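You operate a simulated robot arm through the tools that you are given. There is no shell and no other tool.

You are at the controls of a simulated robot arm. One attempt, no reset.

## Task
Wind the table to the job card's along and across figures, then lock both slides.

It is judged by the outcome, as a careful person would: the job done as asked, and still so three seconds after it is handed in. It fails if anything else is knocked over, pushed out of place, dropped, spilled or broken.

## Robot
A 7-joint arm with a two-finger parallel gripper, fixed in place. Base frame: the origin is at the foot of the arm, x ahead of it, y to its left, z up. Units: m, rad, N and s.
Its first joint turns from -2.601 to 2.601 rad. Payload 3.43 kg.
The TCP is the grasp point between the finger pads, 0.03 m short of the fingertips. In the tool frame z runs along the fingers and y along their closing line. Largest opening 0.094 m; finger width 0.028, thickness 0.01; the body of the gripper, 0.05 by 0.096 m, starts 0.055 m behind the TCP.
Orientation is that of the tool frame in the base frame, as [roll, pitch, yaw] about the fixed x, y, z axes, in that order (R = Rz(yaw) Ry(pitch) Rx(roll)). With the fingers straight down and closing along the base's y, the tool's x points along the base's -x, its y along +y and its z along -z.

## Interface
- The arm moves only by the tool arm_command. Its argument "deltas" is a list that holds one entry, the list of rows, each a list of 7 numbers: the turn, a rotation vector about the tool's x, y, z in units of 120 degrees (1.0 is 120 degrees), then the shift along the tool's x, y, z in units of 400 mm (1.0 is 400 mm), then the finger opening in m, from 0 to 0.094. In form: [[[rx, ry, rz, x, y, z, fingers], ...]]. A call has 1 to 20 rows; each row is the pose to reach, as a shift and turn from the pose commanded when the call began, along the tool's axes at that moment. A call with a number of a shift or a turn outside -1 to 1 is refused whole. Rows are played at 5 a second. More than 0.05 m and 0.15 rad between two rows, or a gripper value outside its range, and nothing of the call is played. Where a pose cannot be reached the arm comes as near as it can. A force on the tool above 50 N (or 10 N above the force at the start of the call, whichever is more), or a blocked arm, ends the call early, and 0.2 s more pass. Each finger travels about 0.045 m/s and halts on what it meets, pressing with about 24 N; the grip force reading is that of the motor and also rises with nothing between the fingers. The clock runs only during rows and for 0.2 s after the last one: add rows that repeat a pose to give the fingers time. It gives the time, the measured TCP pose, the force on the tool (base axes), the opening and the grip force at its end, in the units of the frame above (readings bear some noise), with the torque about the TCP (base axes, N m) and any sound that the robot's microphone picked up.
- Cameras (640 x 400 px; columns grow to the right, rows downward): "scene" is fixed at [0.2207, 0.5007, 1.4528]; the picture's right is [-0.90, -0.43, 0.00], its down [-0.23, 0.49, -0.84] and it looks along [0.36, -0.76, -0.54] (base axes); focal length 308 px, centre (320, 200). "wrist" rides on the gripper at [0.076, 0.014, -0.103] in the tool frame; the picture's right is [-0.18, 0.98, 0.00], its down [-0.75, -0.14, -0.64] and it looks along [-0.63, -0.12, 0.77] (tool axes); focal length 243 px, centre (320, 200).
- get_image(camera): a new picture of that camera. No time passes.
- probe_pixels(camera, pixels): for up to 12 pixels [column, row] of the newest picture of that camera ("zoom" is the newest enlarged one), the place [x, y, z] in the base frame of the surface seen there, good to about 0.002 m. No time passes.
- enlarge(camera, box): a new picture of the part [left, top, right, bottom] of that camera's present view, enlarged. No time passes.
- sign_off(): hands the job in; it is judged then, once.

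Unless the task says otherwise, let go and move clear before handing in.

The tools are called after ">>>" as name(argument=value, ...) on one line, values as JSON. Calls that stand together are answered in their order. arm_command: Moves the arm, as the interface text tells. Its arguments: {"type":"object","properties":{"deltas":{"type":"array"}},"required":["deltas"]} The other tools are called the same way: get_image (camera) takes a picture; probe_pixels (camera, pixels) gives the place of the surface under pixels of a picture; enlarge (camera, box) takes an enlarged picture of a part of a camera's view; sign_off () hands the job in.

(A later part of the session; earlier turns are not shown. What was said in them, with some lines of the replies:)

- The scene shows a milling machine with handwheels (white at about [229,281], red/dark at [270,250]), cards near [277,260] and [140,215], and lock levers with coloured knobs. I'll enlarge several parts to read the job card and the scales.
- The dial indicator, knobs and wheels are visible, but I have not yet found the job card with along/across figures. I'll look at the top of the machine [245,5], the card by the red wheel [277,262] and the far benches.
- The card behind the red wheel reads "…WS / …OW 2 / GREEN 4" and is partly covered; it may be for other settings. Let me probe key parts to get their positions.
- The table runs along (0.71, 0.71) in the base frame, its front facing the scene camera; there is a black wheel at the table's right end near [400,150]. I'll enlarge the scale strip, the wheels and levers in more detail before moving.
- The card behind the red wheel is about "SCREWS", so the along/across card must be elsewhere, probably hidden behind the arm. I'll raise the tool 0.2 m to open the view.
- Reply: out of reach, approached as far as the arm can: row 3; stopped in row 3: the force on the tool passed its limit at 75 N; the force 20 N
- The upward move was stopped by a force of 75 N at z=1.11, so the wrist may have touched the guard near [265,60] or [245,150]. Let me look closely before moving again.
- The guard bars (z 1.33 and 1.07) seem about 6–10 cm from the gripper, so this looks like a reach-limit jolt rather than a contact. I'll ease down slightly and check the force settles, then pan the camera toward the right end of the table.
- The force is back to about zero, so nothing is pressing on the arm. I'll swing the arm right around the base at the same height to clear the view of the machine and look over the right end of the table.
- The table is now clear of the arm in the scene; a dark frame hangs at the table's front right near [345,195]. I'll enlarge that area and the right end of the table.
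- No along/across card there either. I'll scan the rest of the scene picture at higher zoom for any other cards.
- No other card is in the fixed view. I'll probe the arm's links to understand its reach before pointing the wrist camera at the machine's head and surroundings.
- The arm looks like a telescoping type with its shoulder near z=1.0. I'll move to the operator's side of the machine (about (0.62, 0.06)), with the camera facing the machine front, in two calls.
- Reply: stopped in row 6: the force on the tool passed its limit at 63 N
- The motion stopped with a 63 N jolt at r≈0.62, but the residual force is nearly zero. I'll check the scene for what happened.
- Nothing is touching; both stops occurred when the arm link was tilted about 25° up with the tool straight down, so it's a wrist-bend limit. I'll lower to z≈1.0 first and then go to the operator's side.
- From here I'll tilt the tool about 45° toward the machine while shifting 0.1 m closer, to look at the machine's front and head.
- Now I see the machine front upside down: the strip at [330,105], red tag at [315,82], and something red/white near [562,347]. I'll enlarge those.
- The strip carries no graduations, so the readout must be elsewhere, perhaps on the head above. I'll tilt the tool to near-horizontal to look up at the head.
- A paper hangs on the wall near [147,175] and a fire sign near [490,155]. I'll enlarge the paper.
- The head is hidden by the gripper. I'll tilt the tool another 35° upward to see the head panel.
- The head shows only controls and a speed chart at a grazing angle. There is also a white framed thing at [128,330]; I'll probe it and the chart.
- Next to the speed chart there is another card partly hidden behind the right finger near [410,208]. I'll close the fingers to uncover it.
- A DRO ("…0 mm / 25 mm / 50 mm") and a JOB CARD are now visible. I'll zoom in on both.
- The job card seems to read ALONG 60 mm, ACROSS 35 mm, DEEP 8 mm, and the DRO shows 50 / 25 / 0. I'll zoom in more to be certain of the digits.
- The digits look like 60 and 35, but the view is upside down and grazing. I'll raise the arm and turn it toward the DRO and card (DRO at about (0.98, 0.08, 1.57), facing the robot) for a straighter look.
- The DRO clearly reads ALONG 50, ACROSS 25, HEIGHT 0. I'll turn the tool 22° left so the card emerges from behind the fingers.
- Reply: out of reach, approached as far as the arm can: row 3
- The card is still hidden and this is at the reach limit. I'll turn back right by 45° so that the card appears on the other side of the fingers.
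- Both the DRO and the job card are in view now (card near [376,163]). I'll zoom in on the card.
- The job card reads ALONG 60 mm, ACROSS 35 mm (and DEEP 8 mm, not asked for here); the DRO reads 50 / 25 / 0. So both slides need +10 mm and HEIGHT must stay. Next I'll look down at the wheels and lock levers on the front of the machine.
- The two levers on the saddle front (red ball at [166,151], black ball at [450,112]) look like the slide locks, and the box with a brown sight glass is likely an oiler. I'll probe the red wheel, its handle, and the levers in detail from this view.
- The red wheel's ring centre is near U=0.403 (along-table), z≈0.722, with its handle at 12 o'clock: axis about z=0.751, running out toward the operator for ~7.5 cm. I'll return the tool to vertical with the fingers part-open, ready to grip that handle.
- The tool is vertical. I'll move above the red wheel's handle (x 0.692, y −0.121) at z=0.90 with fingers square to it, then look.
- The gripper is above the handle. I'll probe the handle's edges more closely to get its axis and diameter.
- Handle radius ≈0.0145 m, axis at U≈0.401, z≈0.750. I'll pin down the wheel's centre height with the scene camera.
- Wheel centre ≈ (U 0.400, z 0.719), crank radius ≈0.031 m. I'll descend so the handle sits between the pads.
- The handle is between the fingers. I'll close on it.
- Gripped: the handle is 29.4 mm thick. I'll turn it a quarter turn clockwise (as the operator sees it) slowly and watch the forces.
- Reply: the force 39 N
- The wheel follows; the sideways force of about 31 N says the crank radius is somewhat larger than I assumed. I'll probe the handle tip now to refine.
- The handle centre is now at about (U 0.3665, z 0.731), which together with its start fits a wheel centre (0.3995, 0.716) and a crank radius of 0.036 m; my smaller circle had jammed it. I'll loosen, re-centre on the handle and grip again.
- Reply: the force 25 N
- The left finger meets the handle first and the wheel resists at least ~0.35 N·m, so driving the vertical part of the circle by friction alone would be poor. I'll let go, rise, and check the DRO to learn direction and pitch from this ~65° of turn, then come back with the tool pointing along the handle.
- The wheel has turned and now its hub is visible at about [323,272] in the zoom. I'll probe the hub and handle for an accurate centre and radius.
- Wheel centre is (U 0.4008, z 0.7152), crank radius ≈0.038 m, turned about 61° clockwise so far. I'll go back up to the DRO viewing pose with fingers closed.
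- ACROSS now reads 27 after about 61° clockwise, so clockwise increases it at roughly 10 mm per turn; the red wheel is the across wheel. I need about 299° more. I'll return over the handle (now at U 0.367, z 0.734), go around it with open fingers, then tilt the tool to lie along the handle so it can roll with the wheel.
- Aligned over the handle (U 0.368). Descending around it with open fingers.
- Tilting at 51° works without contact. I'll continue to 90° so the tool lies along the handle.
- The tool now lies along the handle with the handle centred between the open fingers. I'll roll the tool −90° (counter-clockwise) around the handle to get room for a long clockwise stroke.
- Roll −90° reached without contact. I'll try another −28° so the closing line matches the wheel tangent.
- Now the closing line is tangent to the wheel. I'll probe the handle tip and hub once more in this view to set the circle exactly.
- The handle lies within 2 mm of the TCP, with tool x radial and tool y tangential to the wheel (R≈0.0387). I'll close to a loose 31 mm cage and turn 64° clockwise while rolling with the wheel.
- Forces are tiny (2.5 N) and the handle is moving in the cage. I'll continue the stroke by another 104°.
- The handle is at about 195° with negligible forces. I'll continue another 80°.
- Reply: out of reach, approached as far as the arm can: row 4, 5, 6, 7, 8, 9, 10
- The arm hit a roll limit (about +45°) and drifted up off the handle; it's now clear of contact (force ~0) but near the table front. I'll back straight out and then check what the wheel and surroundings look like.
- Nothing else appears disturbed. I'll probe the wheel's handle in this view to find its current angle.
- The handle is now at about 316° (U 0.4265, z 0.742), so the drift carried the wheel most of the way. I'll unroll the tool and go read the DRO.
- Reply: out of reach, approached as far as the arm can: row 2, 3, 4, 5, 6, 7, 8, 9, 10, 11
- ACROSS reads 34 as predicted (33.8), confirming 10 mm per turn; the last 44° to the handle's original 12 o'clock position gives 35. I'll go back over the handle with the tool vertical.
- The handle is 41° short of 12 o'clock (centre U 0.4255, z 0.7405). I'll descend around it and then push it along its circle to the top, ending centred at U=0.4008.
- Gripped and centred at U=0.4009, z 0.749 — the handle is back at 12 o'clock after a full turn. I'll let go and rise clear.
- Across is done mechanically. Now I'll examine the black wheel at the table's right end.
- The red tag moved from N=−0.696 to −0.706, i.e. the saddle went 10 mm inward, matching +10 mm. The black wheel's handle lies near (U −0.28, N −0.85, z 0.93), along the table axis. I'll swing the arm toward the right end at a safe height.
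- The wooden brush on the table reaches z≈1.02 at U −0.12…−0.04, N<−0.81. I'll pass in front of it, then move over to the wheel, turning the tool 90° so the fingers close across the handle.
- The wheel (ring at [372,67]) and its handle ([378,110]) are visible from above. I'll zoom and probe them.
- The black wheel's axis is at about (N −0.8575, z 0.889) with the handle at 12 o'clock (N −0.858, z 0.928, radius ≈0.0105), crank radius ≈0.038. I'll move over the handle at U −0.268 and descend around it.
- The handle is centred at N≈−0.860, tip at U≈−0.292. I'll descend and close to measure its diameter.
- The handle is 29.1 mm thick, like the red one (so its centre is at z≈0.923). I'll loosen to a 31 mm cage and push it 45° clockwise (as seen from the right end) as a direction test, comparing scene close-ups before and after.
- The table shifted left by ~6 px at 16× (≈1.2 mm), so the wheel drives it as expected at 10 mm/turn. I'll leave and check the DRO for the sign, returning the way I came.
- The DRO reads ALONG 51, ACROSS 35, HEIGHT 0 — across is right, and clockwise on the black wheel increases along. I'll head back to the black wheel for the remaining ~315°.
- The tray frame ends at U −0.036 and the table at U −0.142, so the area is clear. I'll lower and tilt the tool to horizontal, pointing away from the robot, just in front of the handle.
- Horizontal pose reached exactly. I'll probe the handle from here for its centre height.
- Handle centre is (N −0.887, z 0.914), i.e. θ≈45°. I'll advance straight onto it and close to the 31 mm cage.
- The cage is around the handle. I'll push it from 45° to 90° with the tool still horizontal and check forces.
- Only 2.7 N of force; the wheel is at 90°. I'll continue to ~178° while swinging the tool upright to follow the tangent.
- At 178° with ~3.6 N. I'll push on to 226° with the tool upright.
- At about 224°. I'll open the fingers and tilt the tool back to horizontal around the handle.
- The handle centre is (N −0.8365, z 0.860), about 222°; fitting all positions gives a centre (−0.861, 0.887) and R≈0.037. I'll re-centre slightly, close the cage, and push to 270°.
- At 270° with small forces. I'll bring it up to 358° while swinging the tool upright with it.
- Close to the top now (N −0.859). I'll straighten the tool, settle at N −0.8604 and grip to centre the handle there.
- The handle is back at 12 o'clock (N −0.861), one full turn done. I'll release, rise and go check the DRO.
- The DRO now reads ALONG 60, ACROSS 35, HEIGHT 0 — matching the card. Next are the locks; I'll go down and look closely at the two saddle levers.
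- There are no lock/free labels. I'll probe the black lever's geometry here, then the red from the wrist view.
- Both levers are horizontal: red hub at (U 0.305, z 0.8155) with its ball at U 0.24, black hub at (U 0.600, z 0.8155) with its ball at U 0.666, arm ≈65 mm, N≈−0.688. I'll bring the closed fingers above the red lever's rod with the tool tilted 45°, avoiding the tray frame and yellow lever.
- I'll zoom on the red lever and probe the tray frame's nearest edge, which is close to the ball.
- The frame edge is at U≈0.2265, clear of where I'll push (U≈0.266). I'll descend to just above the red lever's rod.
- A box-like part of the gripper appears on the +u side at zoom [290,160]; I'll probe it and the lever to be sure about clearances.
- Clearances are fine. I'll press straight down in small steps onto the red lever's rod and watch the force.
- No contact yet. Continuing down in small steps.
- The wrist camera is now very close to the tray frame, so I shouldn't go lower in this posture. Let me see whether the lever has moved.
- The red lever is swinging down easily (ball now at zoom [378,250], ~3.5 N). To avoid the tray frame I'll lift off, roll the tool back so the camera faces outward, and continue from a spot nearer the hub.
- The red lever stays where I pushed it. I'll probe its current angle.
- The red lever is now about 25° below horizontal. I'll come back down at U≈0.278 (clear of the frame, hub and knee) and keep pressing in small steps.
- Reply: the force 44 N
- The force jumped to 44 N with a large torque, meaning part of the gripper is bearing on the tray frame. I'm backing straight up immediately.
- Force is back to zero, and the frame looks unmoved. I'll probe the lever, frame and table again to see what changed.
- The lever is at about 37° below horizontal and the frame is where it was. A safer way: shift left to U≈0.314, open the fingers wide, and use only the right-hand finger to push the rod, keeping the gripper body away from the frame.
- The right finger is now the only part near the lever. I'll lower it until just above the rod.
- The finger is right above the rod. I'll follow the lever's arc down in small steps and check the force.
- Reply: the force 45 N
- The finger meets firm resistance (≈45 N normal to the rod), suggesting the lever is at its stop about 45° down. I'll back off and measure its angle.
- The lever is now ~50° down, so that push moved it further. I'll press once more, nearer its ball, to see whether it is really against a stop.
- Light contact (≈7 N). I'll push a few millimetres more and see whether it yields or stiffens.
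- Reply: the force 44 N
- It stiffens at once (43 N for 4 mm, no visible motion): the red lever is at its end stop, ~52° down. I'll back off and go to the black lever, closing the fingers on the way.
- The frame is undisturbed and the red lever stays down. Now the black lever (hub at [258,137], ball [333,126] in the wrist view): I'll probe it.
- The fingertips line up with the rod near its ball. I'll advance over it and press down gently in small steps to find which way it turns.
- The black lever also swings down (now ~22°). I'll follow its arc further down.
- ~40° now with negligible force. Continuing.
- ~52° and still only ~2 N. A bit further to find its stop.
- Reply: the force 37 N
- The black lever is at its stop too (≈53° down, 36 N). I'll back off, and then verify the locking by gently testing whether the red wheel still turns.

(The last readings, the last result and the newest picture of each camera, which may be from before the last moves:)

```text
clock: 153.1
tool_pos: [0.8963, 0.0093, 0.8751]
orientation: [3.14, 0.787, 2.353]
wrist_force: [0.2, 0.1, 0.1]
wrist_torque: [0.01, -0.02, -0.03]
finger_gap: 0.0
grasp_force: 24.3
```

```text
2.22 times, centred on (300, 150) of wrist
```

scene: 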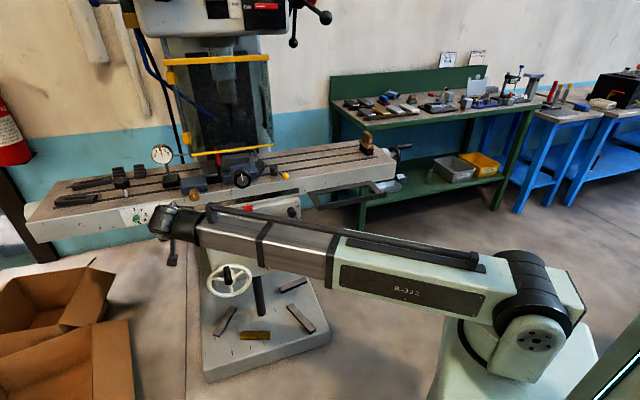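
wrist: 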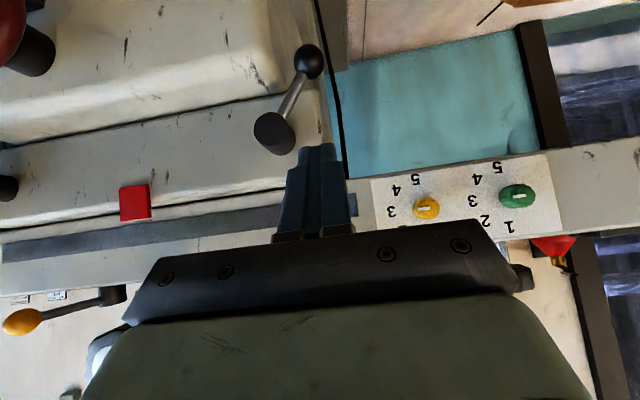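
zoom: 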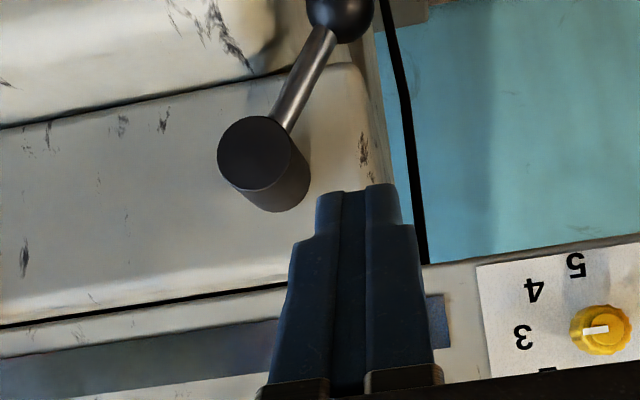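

>>> arm_command(deltas=[[[0, 0.0537, 0, 0.0061, -0.0855, -0.0187, 0.02], [0, 0.1074, 0, 0.0122, -0.1711, -0.0375, 0.04], [0, 0.1611, 0, 0.0183, -0.2566, -0.0562, 0.06], [0, 0.2147, 0, 0.0245, -0.3422, -0.075, 0.06], [0, 0.2684, 0, 0.0306, -0.4277, -0.0937, 0.06], [0, 0.3221, 0, 0.0367, -0.5133, -0.1125, 0.06], [0, 0.3758, 0, 0.0428, -0.5988, -0.1312, 0.06]]])

>>> get_image(camera="wrist")

>>> get_image(camera="scene")

>>> enlarge(camera="scene", box=[170, 180, 330, 290])

```text
clock: 154.7
tool_pos: [0.6907, -0.1243, 0.9014]
orientation: [-3.141, 0.0, 2.355]
wrist_force: [-0.3, -0.6, 0.3]
wrist_torque: [0.01, 0.02, 0.02]
finger_gap: 0.0601
grasp_force: 0.1
```

```text
taken
```

wrist: 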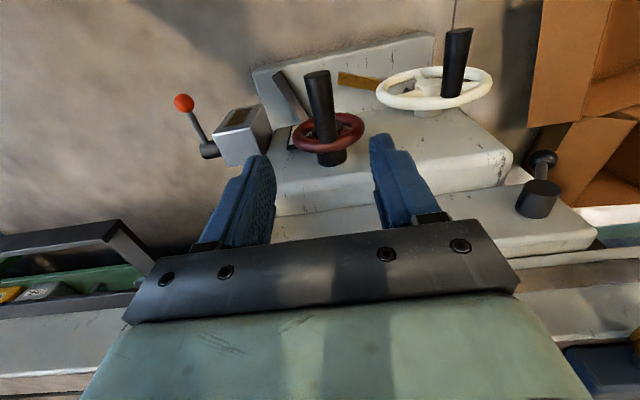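

```text
taken
```

scene: 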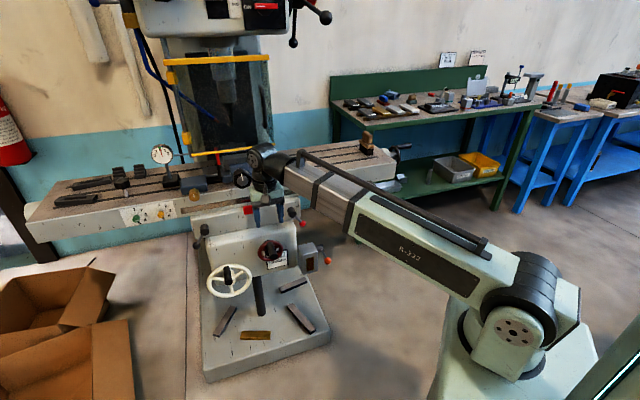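

```text
3.64 times, centred on (250, 235) of scene
```

zoom: 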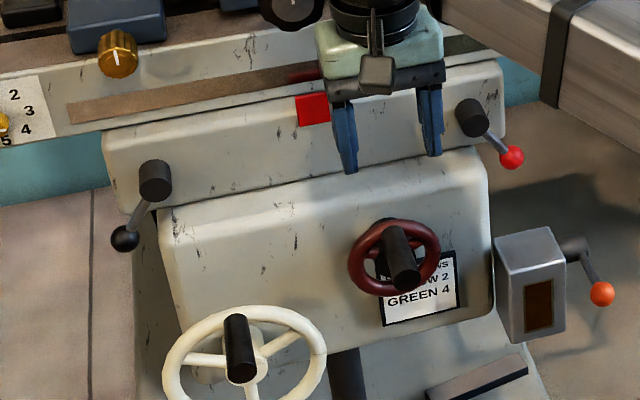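

Both levers are down; in this view the black one may be steeper than the red. I'll zoom in on each to compare their angles exactly.

>>> enlarge(camera="scene", box=[188, 218, 224, 252])

>>> probe_pixels(camera="zoom", pixels=[[300, 130], [270, 200], [230, 250], [200, 310], [215, 280], [190, 280]])

>>> enlarge(camera="scene", box=[286, 198, 322, 232])

```text
11.76 times, centred on (206, 235) of scene
```

zoom: 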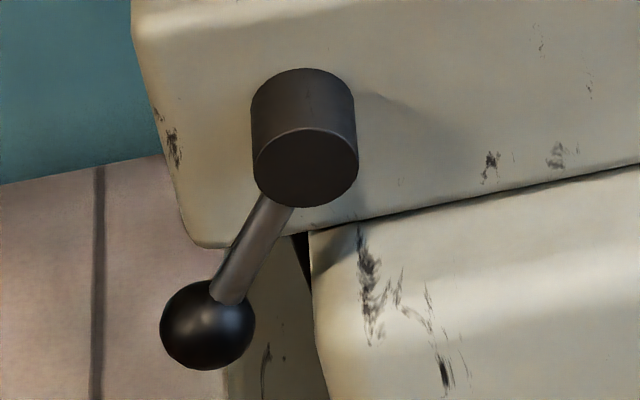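

```text
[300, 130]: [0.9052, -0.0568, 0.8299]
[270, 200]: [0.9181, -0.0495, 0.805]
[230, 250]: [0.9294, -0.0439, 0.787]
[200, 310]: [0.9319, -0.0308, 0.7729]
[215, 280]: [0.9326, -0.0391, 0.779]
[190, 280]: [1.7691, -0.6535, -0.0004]
```

```text
11.76 times, centred on (304, 215) of scene
```

zoom: 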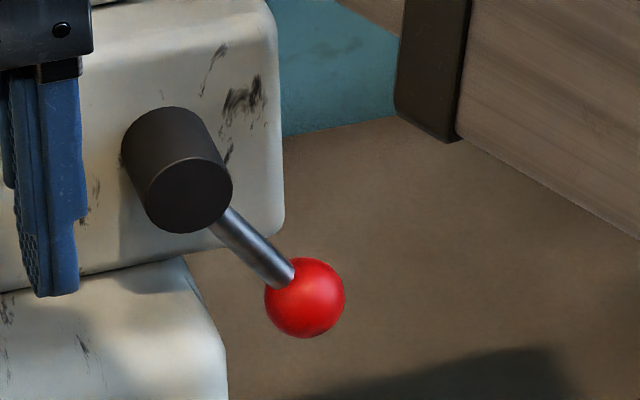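

Both levers measure ≈55–57° below horizontal, i.e. symmetric end positions. Now I'll test the across lock: descend on the red handle, cage it, and push 4 mm sideways, watching the force.

>>> arm_command(deltas=[[[0, 0, 0, -0.003, 0, 0.09, 0.06], [0, 0, 0, -0.004, 0, 0.18, 0.06], [0, 0, 0, -0.004, 0, 0.27, 0.06], [0, 0, 0, -0.004, 0, 0.34, 0.06], [0, 0, 0, -0.004, 0, 0.3785, 0.06], [0, 0, 0, -0.004, 0, 0.3785, 0.045], [0, 0, 0, -0.004, 0, 0.3785, 0.031], [0, 0, 0, -0.004, 0, 0.3785, 0.031], [0, 0, 0, -0.004, 0, 0.3785, 0.031]]])

>>> arm_command(deltas=[[[0, 0, 0, 0, -0.003, 0, 0.031], [0, 0, 0, 0, -0.006, 0, 0.031], [0, 0, 0, 0, -0.01, 0, 0.031]]])

```text
clock: 156.7
tool_pos: [0.6921, -0.1263, 0.7491]
orientation: [3.141, 0.001, 2.356]
wrist_force: [-0.9, -0.4, 0.4]
wrist_torque: [0.01, -0.02, 0.01]
finger_gap: 0.0311
grasp_force: 0.1
```

```text
clock: 157.5
tool_pos: [0.6903, -0.1277, 0.7498]
orientation: [3.14, -0.001, 2.357]
wrist_force: [4.8, 7.9, -3.9]
wrist_torque: [-0.11, 0.03, -0.1]
finger_gap: 0.0363
grasp_force: 4.6
```

The handle didn't follow: 9 N with no motion (free running needed ~3 N). I'll push 2.5 mm more to be sure it's locked, then undo.

>>> arm_command(deltas=[[[0, 0, 0, 0, -0.003, 0, 0.031], [0, 0, 0, 0, -0.0065, 0, 0.031]]])

>>> get_image(camera="wrist")

```text
clock: 158.1
tool_pos: [0.6879, -0.1303, 0.7486]
orientation: [3.141, 0.0, 2.356]
wrist_force: [8.0, 17.0, -4.1]
wrist_torque: [-0.1, 0.05, -0.08]
finger_gap: 0.0409
grasp_force: 9.1
```

```text
taken
```

wrist: 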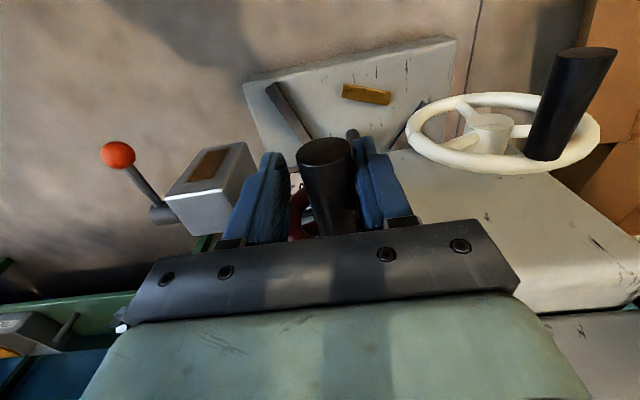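

17.7 N with no movement: the across slide is locked. I'll release, rise, and do the same check on the black (along) wheel.

>>> arm_command(deltas=[[[0, 0, 0, 0, 0.008, 0, 0.045], [0, 0, 0, 0, 0.0165, 0, 0.06], [0, 0, 0, 0, 0.0165, -0.02, 0.06], [0, 0, 0, 0, 0.0165, -0.11, 0.06], [0, 0, 0, 0, 0.0165, -0.21, 0.06], [0, 0, 0, 0, 0.0165, -0.31, 0.06], [0, 0, 0, 0, 0.0165, -0.41, 0.06], [0, 0, 0, 0, 0.0165, -0.46, 0.06]]])

>>> arm_command(deltas=[[[0, 0, 0, -0.005, -0.06, -0.061, 0.06], [0, 0, 0, -0.011, -0.12, -0.121, 0.06], [0, 0, 0, -0.016, -0.181, -0.182, 0.06], [0, 0, 0, -0.0215, -0.241, -0.2425, 0.06], [0, 0, 0, -0.0609, -0.3279, -0.2568, 0.06], [0, 0, 0, -0.1002, -0.4149, -0.2711, 0.06], [0, 0, 0, -0.1396, -0.5018, -0.2854, 0.06], [0, 0, 0, -0.1789, -0.5887, -0.2996, 0.06], [0, 0, 0, -0.2183, -0.6757, -0.3139, 0.06], [0, 0, 0, -0.2576, -0.7626, -0.3282, 0.06], [0, 0, 0, -0.297, -0.8495, -0.3425, 0.06]]])

```text
clock: 159.9
tool_pos: [0.6925, -0.1267, 0.9331]
orientation: [3.14, 0.0, 2.357]
wrist_force: [0.3, -0.6, -1.0]
wrist_torque: [0.01, -0.02, 0.0]
finger_gap: 0.0602
grasp_force: 0.0
```

```text
clock: 162.3
tool_pos: [0.5361, -0.4515, 1.0702]
orientation: [-3.142, -0.001, 2.357]
wrist_force: [0.0, -0.2, 0.8]
wrist_torque: [-0.04, -0.01, -0.01]
finger_gap: 0.06
grasp_force: 0.1
```

>>> arm_command(deltas=[[[0, 0, 0.0682, 0, -0.0731, -0.01, 0.06], [0, 0, 0.1364, 0, -0.1463, -0.02, 0.06], [0, 0, 0.2045, 0, -0.2194, -0.03, 0.06], [0, 0, 0.2727, 0, -0.2925, -0.03, 0.06], [0, 0, 0.3409, 0, -0.3657, -0.03, 0.06], [0, 0, 0.4091, 0, -0.4388, -0.03, 0.06], [0, 0, 0.4773, 0, -0.5119, -0.03, 0.06], [0, 0, 0.5455, 0, -0.5851, -0.03, 0.06], [0, 0, 0.6136, 0, -0.6582, -0.03, 0.06], [0, 0, 0.6818, 0, -0.7313, -0.03, 0.06], [0, 0, 0.75, 0, -0.8045, -0.03, 0.06], [0, 0, 0.75, -0.1017, -0.8045, -0.03, 0.06], [0, 0, 0.75, -0.2034, -0.8045, -0.03, 0.06], [0, 0, 0.75, -0.3051, -0.8045, -0.03, 0.06], [0, 0, 0.75, -0.4068, -0.8045, -0.03, 0.06]]])

>>> get_image(camera="wrist")

```text
clock: 165.5
tool_pos: [0.4239, -0.7936, 1.083]
orientation: [3.14, 0.0, 0.784]
wrist_force: [-0.3, 0.3, 0.8]
wrist_torque: [-0.03, -0.01, 0.02]
finger_gap: 0.06
grasp_force: 0.1
```

```text
taken
```

wrist: 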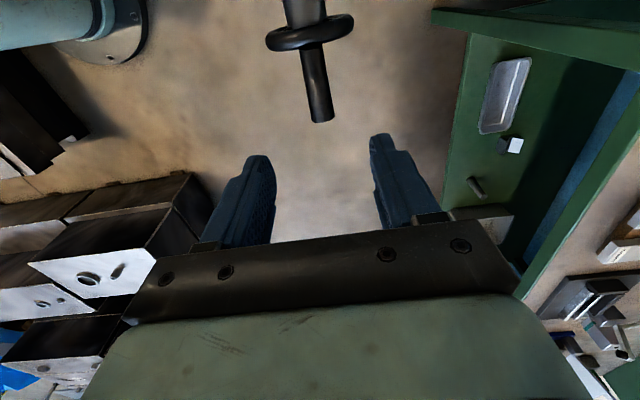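

Aligned over the black handle. Descending, caging it, then pushing 4 mm and 6.5 mm sideways as a lock test.

>>> arm_command(deltas=[[[0, 0, 0, 0, 0, 0.1, 0.06], [0, 0, 0, 0, 0, 0.2, 0.06], [0, 0, 0, 0, 0, 0.3, 0.06], [0, 0, 0, 0, 0, 0.36, 0.06], [0, 0, 0, 0, 0, 0.394, 0.06], [0, 0, 0, 0, 0, 0.394, 0.045], [0, 0, 0, 0, 0, 0.394, 0.031], [0, 0, 0, 0, 0, 0.394, 0.031], [0, 0, 0, 0, 0, 0.394, 0.031]]])

>>> arm_command(deltas=[[[0, 0, 0, 0, 0.003, 0, 0.031], [0, 0, 0, 0, 0.006, 0, 0.031], [0, 0, 0, 0, 0.01, 0, 0.031]]])

```text
clock: 167.5
tool_pos: [0.4239, -0.7936, 0.9238]
orientation: [3.141, 0.002, 0.786]
wrist_force: [-0.4, -0.2, 0.4]
wrist_torque: [-0.01, -0.03, 0.0]
finger_gap: 0.031
grasp_force: 0.0
```

```text
clock: 168.3
tool_pos: [0.4271, -0.7962, 0.9243]
orientation: [-3.141, 0.0, 0.785]
wrist_force: [-2.8, 5.1, 1.3]
wrist_torque: [-0.03, 0.02, -0.08]
finger_gap: 0.0346
grasp_force: 3.1
```

>>> arm_command(deltas=[[[0, 0, 0, 0, 0.003, 0, 0.031], [0, 0, 0, 0, 0.0065, 0, 0.031]]])

```text
clock: 168.9
tool_pos: [0.4276, -0.7973, 0.9238]
orientation: [3.141, -0.002, 0.786]
wrist_force: [-8.2, 12.0, -1.3]
wrist_torque: [-0.07, -0.03, -0.21]
finger_gap: 0.039
grasp_force: 6.9
```

14 N with the handle unmoved: the along slide is locked too. I'll release, rise and take a final DRO reading.

>>> arm_command(deltas=[[[0, 0, 0, 0, -0.008, 0, 0.045], [0, 0, 0, 0, -0.0165, 0, 0.06], [0, 0, 0, 0, -0.0165, -0.03, 0.06], [0, 0, 0, 0, -0.0165, -0.13, 0.06], [0, 0, 0, 0, -0.0165, -0.25, 0.06], [0, 0, 0, 0, -0.0165, -0.3875, 0.06]]])

```text
refused: row 6 steps farther than a row can; nothing moved
```

>>> arm_command(deltas=[[[0, 0, 0, 0, -0.008, 0, 0.045], [0, 0, 0, 0, -0.0165, 0, 0.06], [0, 0, 0, 0, -0.0165, -0.03, 0.06], [0, 0, 0, 0, -0.0165, -0.12, 0.06], [0, 0, 0, 0, -0.0165, -0.21, 0.06], [0, 0, 0, 0, -0.0165, -0.3, 0.06], [0, 0, 0, 0, -0.0165, -0.3875, 0.06]]])

>>> get_image(camera="wrist")

```text
clock: 170.5
tool_pos: [0.4246, -0.7935, 1.0791]
orientation: [3.141, 0.0, 0.785]
wrist_force: [-0.1, -0.2, -1.5]
wrist_torque: [0.02, 0.0, 0.0]
finger_gap: 0.0598
grasp_force: 0.1
```

```text
taken
```

wrist: 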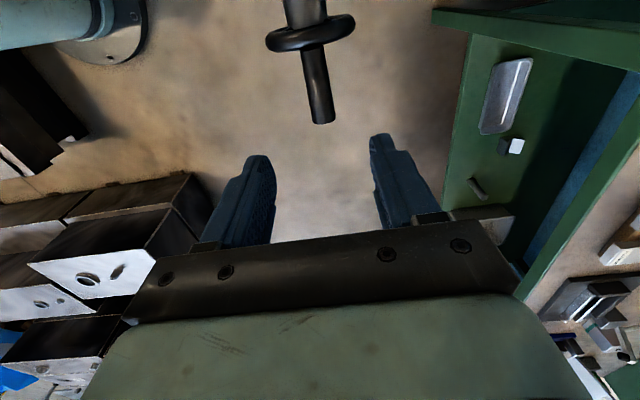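

Wheel position looks the same as before the test. I'll retrace the safe path to the DRO viewing pose.

>>> arm_command(deltas=[[[0, 0, 0, 0, -0.1006, 0, 0.06], [0, 0, 0, 0, -0.2013, 0, 0.06], [0, 0, 0, 0, -0.3019, 0, 0.06], [0, 0, 0, 0, -0.4025, 0, 0.06], [0, 0, -0.068, 0.0736, -0.4025, 0, 0.06], [0, 0, -0.136, 0.1473, -0.4025, 0, 0.05], [0, 0, -0.2045, 0.2209, -0.4025, 0, 0.03], [0, 0, -0.2727, 0.2945, -0.4025, 0, 0.02], [0, 0, -0.341, 0.3682, -0.4025, 0, 0.0], [0, 0, -0.409, 0.4418, -0.4025, 0, 0.0], [0, 0, -0.477, 0.5155, -0.4025, 0, 0.0], [0, 0, -0.5455, 0.5891, -0.4025, 0, 0.0], [0, 0, -0.6136, 0.6627, -0.4025, 0, 0.0], [0, 0, -0.682, 0.7364, -0.4025, 0, 0.0], [0, 0, -0.75, 0.805, -0.4025, 0, 0.0]]])

>>> arm_command(deltas=[[[0, 0, 0, 0.0404, 0.0873, 0.0177, 0.0], [0, 0, 0, 0.0809, 0.1746, 0.0354, 0.0], [0, 0, 0, 0.1213, 0.2619, 0.0531, 0.0], [0, 0, 0, 0.1617, 0.3491, 0.0709, 0.0], [0, 0, 0, 0.2021, 0.4364, 0.0886, 0.0], [0, 0, 0, 0.2426, 0.5237, 0.1063, 0.0], [0, 0, 0, 0.283, 0.611, 0.124, 0.0], [0, -0.0625, 0, 0.3133, 0.6582, 0.1334, 0.0], [0, -0.125, 0, 0.3435, 0.7054, 0.1428, 0.0], [0, -0.1875, 0, 0.3738, 0.7526, 0.1521, 0.0], [0, -0.25, 0, 0.404, 0.7998, 0.1615, 0.0], [0, -0.3125, 0, 0.4343, 0.8469, 0.1709, 0.0], [0, -0.375, 0, 0.4645, 0.8941, 0.1803, 0.0], [0, -0.4375, 0, 0.4948, 0.9413, 0.1896, 0.0], [0, -0.5, 0, 0.525, 0.9885, 0.199, 0.0]]])

>>> arm_command(deltas=[[[0, -0.059, 0, -0.043, 0.0342, -0.0489, 0.0], [0, -0.118, 0, -0.086, 0.0683, -0.0979, 0.0], [0, -0.178, 0, -0.129, 0.1025, -0.1468, 0.0], [0, -0.237, 0, -0.172, 0.1367, -0.1958, 0.0], [0, -0.296, 0, -0.215, 0.1708, -0.2447, 0.0], [0, -0.355, 0, -0.258, 0.205, -0.2937, 0.0], [0, -0.415, 0, -0.301, 0.2392, -0.3426, 0.0], [0, -0.474, 0, -0.344, 0.2733, -0.3916, 0.0], [0, -0.533, 0, -0.387, 0.3075, -0.4405, 0.0]]])

>>> get_image(camera="wrist")

>>> enlarge(camera="wrist", box=[350, 90, 470, 180])

```text
clock: 173.7
tool_pos: [0.5372, -0.4506, 1.0787]
orientation: [3.141, 0.002, 2.359]
wrist_force: [-0.2, 0.0, 0.0]
wrist_torque: [0.0, 0.02, 0.03]
finger_gap: 0.0
grasp_force: 24.2
```

```text
clock: 176.9
tool_pos: [0.6677, -0.0223, 1.0009]
orientation: [3.137, 1.051, 2.355]
wrist_force: [-0.5, 0.1, -0.2]
wrist_torque: [-0.02, -0.01, 0.01]
finger_gap: 0.0
grasp_force: 24.2
```

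```text
clock: 178.9
tool_pos: [0.7029, 0.1172, 1.2233]
orientation: [0.001, 0.975, -0.786]
wrist_force: [0.4, 0.2, 0.4]
wrist_torque: [-0.03, 0.03, 0.02]
finger_gap: 0.0
grasp_force: 23.4
```

```text
taken
```

wrist: 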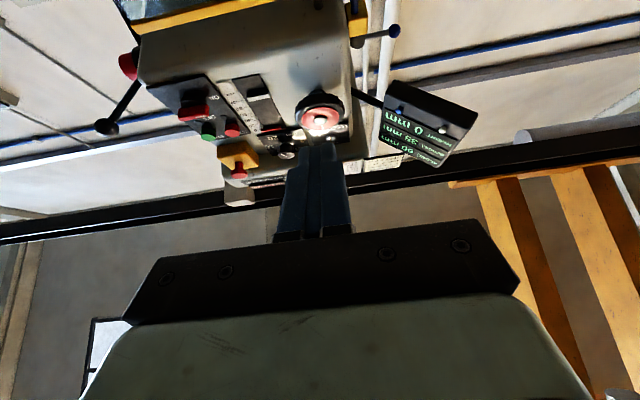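

```text
4.44 times, centred on (410, 135) of wrist
```

zoom: 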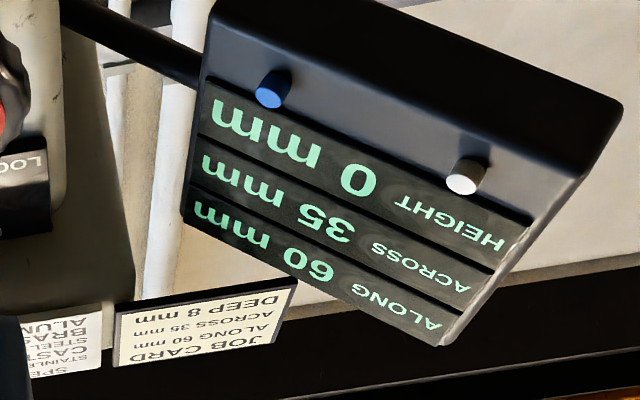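

The DRO reads ALONG 60, ACROSS 35, HEIGHT 0. I'll take a last look at the scene to confirm the levers and surroundings before handing in.

>>> get_image(camera="scene")

>>> enlarge(camera="scene", box=[170, 130, 340, 290])

>>> enlarge(camera="scene", box=[280, 130, 420, 240])

```text
taken
```

scene: 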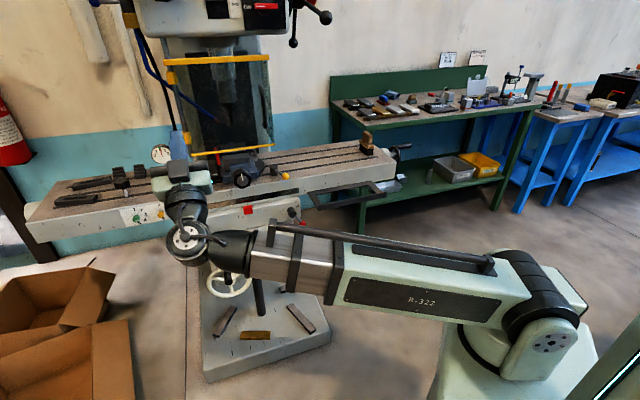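

```text
2.50 times, centred on (255, 210) of scene
```

zoom: 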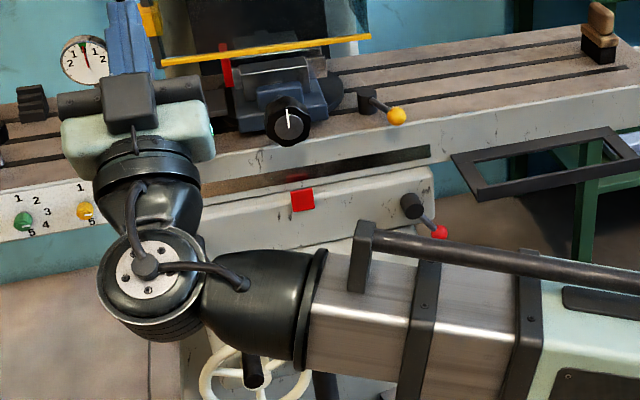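

```text
3.64 times, centred on (350, 185) of scene
```

zoom: 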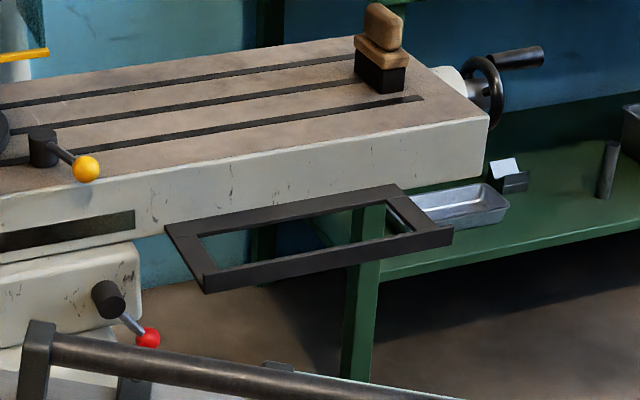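

All checks agree: the DRO shows 60 / 35 / 0, and both lock levers are down. Both wheels resisted the test pushes, the arm is clear, and nothing else has moved. Handing in.

>>> sign_off()

```text
The job is handed in.
```

The table is wound to the job card's figures and both slides are locked. The machine's readout shows ALONG 60 mm and ACROSS 35 mm, with HEIGHT still at 0.

- **Winding:** The card asks for 60 along and 35 across; the table started at 50 and 25. One full clockwise turn of the black wheel (along) and one of the red wheel (across) brought each to its figure. The card also says "DEEP 8 mm". I left that alone, as the task asked only for along and across.
- **Locking:** I swung the red-ball and black-ball levers on the saddle down to their stops. They carry no lock or free labels. To check, I pushed sideways on each wheel handle: the red held at about 18 N and the black at about 14 N, where about 3 N had turned them before. The readout was unchanged afterwards.
- **Contacts on the way:** While lowering onto the red lever, part of the gripper bore on the tray frame under the table with about 44 N before I backed off. In later pictures the frame was where it had been. The arm also hit its own travel limits a few times. One of those carried the red wheel partway round, so I checked the readout and then finished that turn.

In the last picture before handing in, the arm was clear and nothing else looked moved or knocked over.
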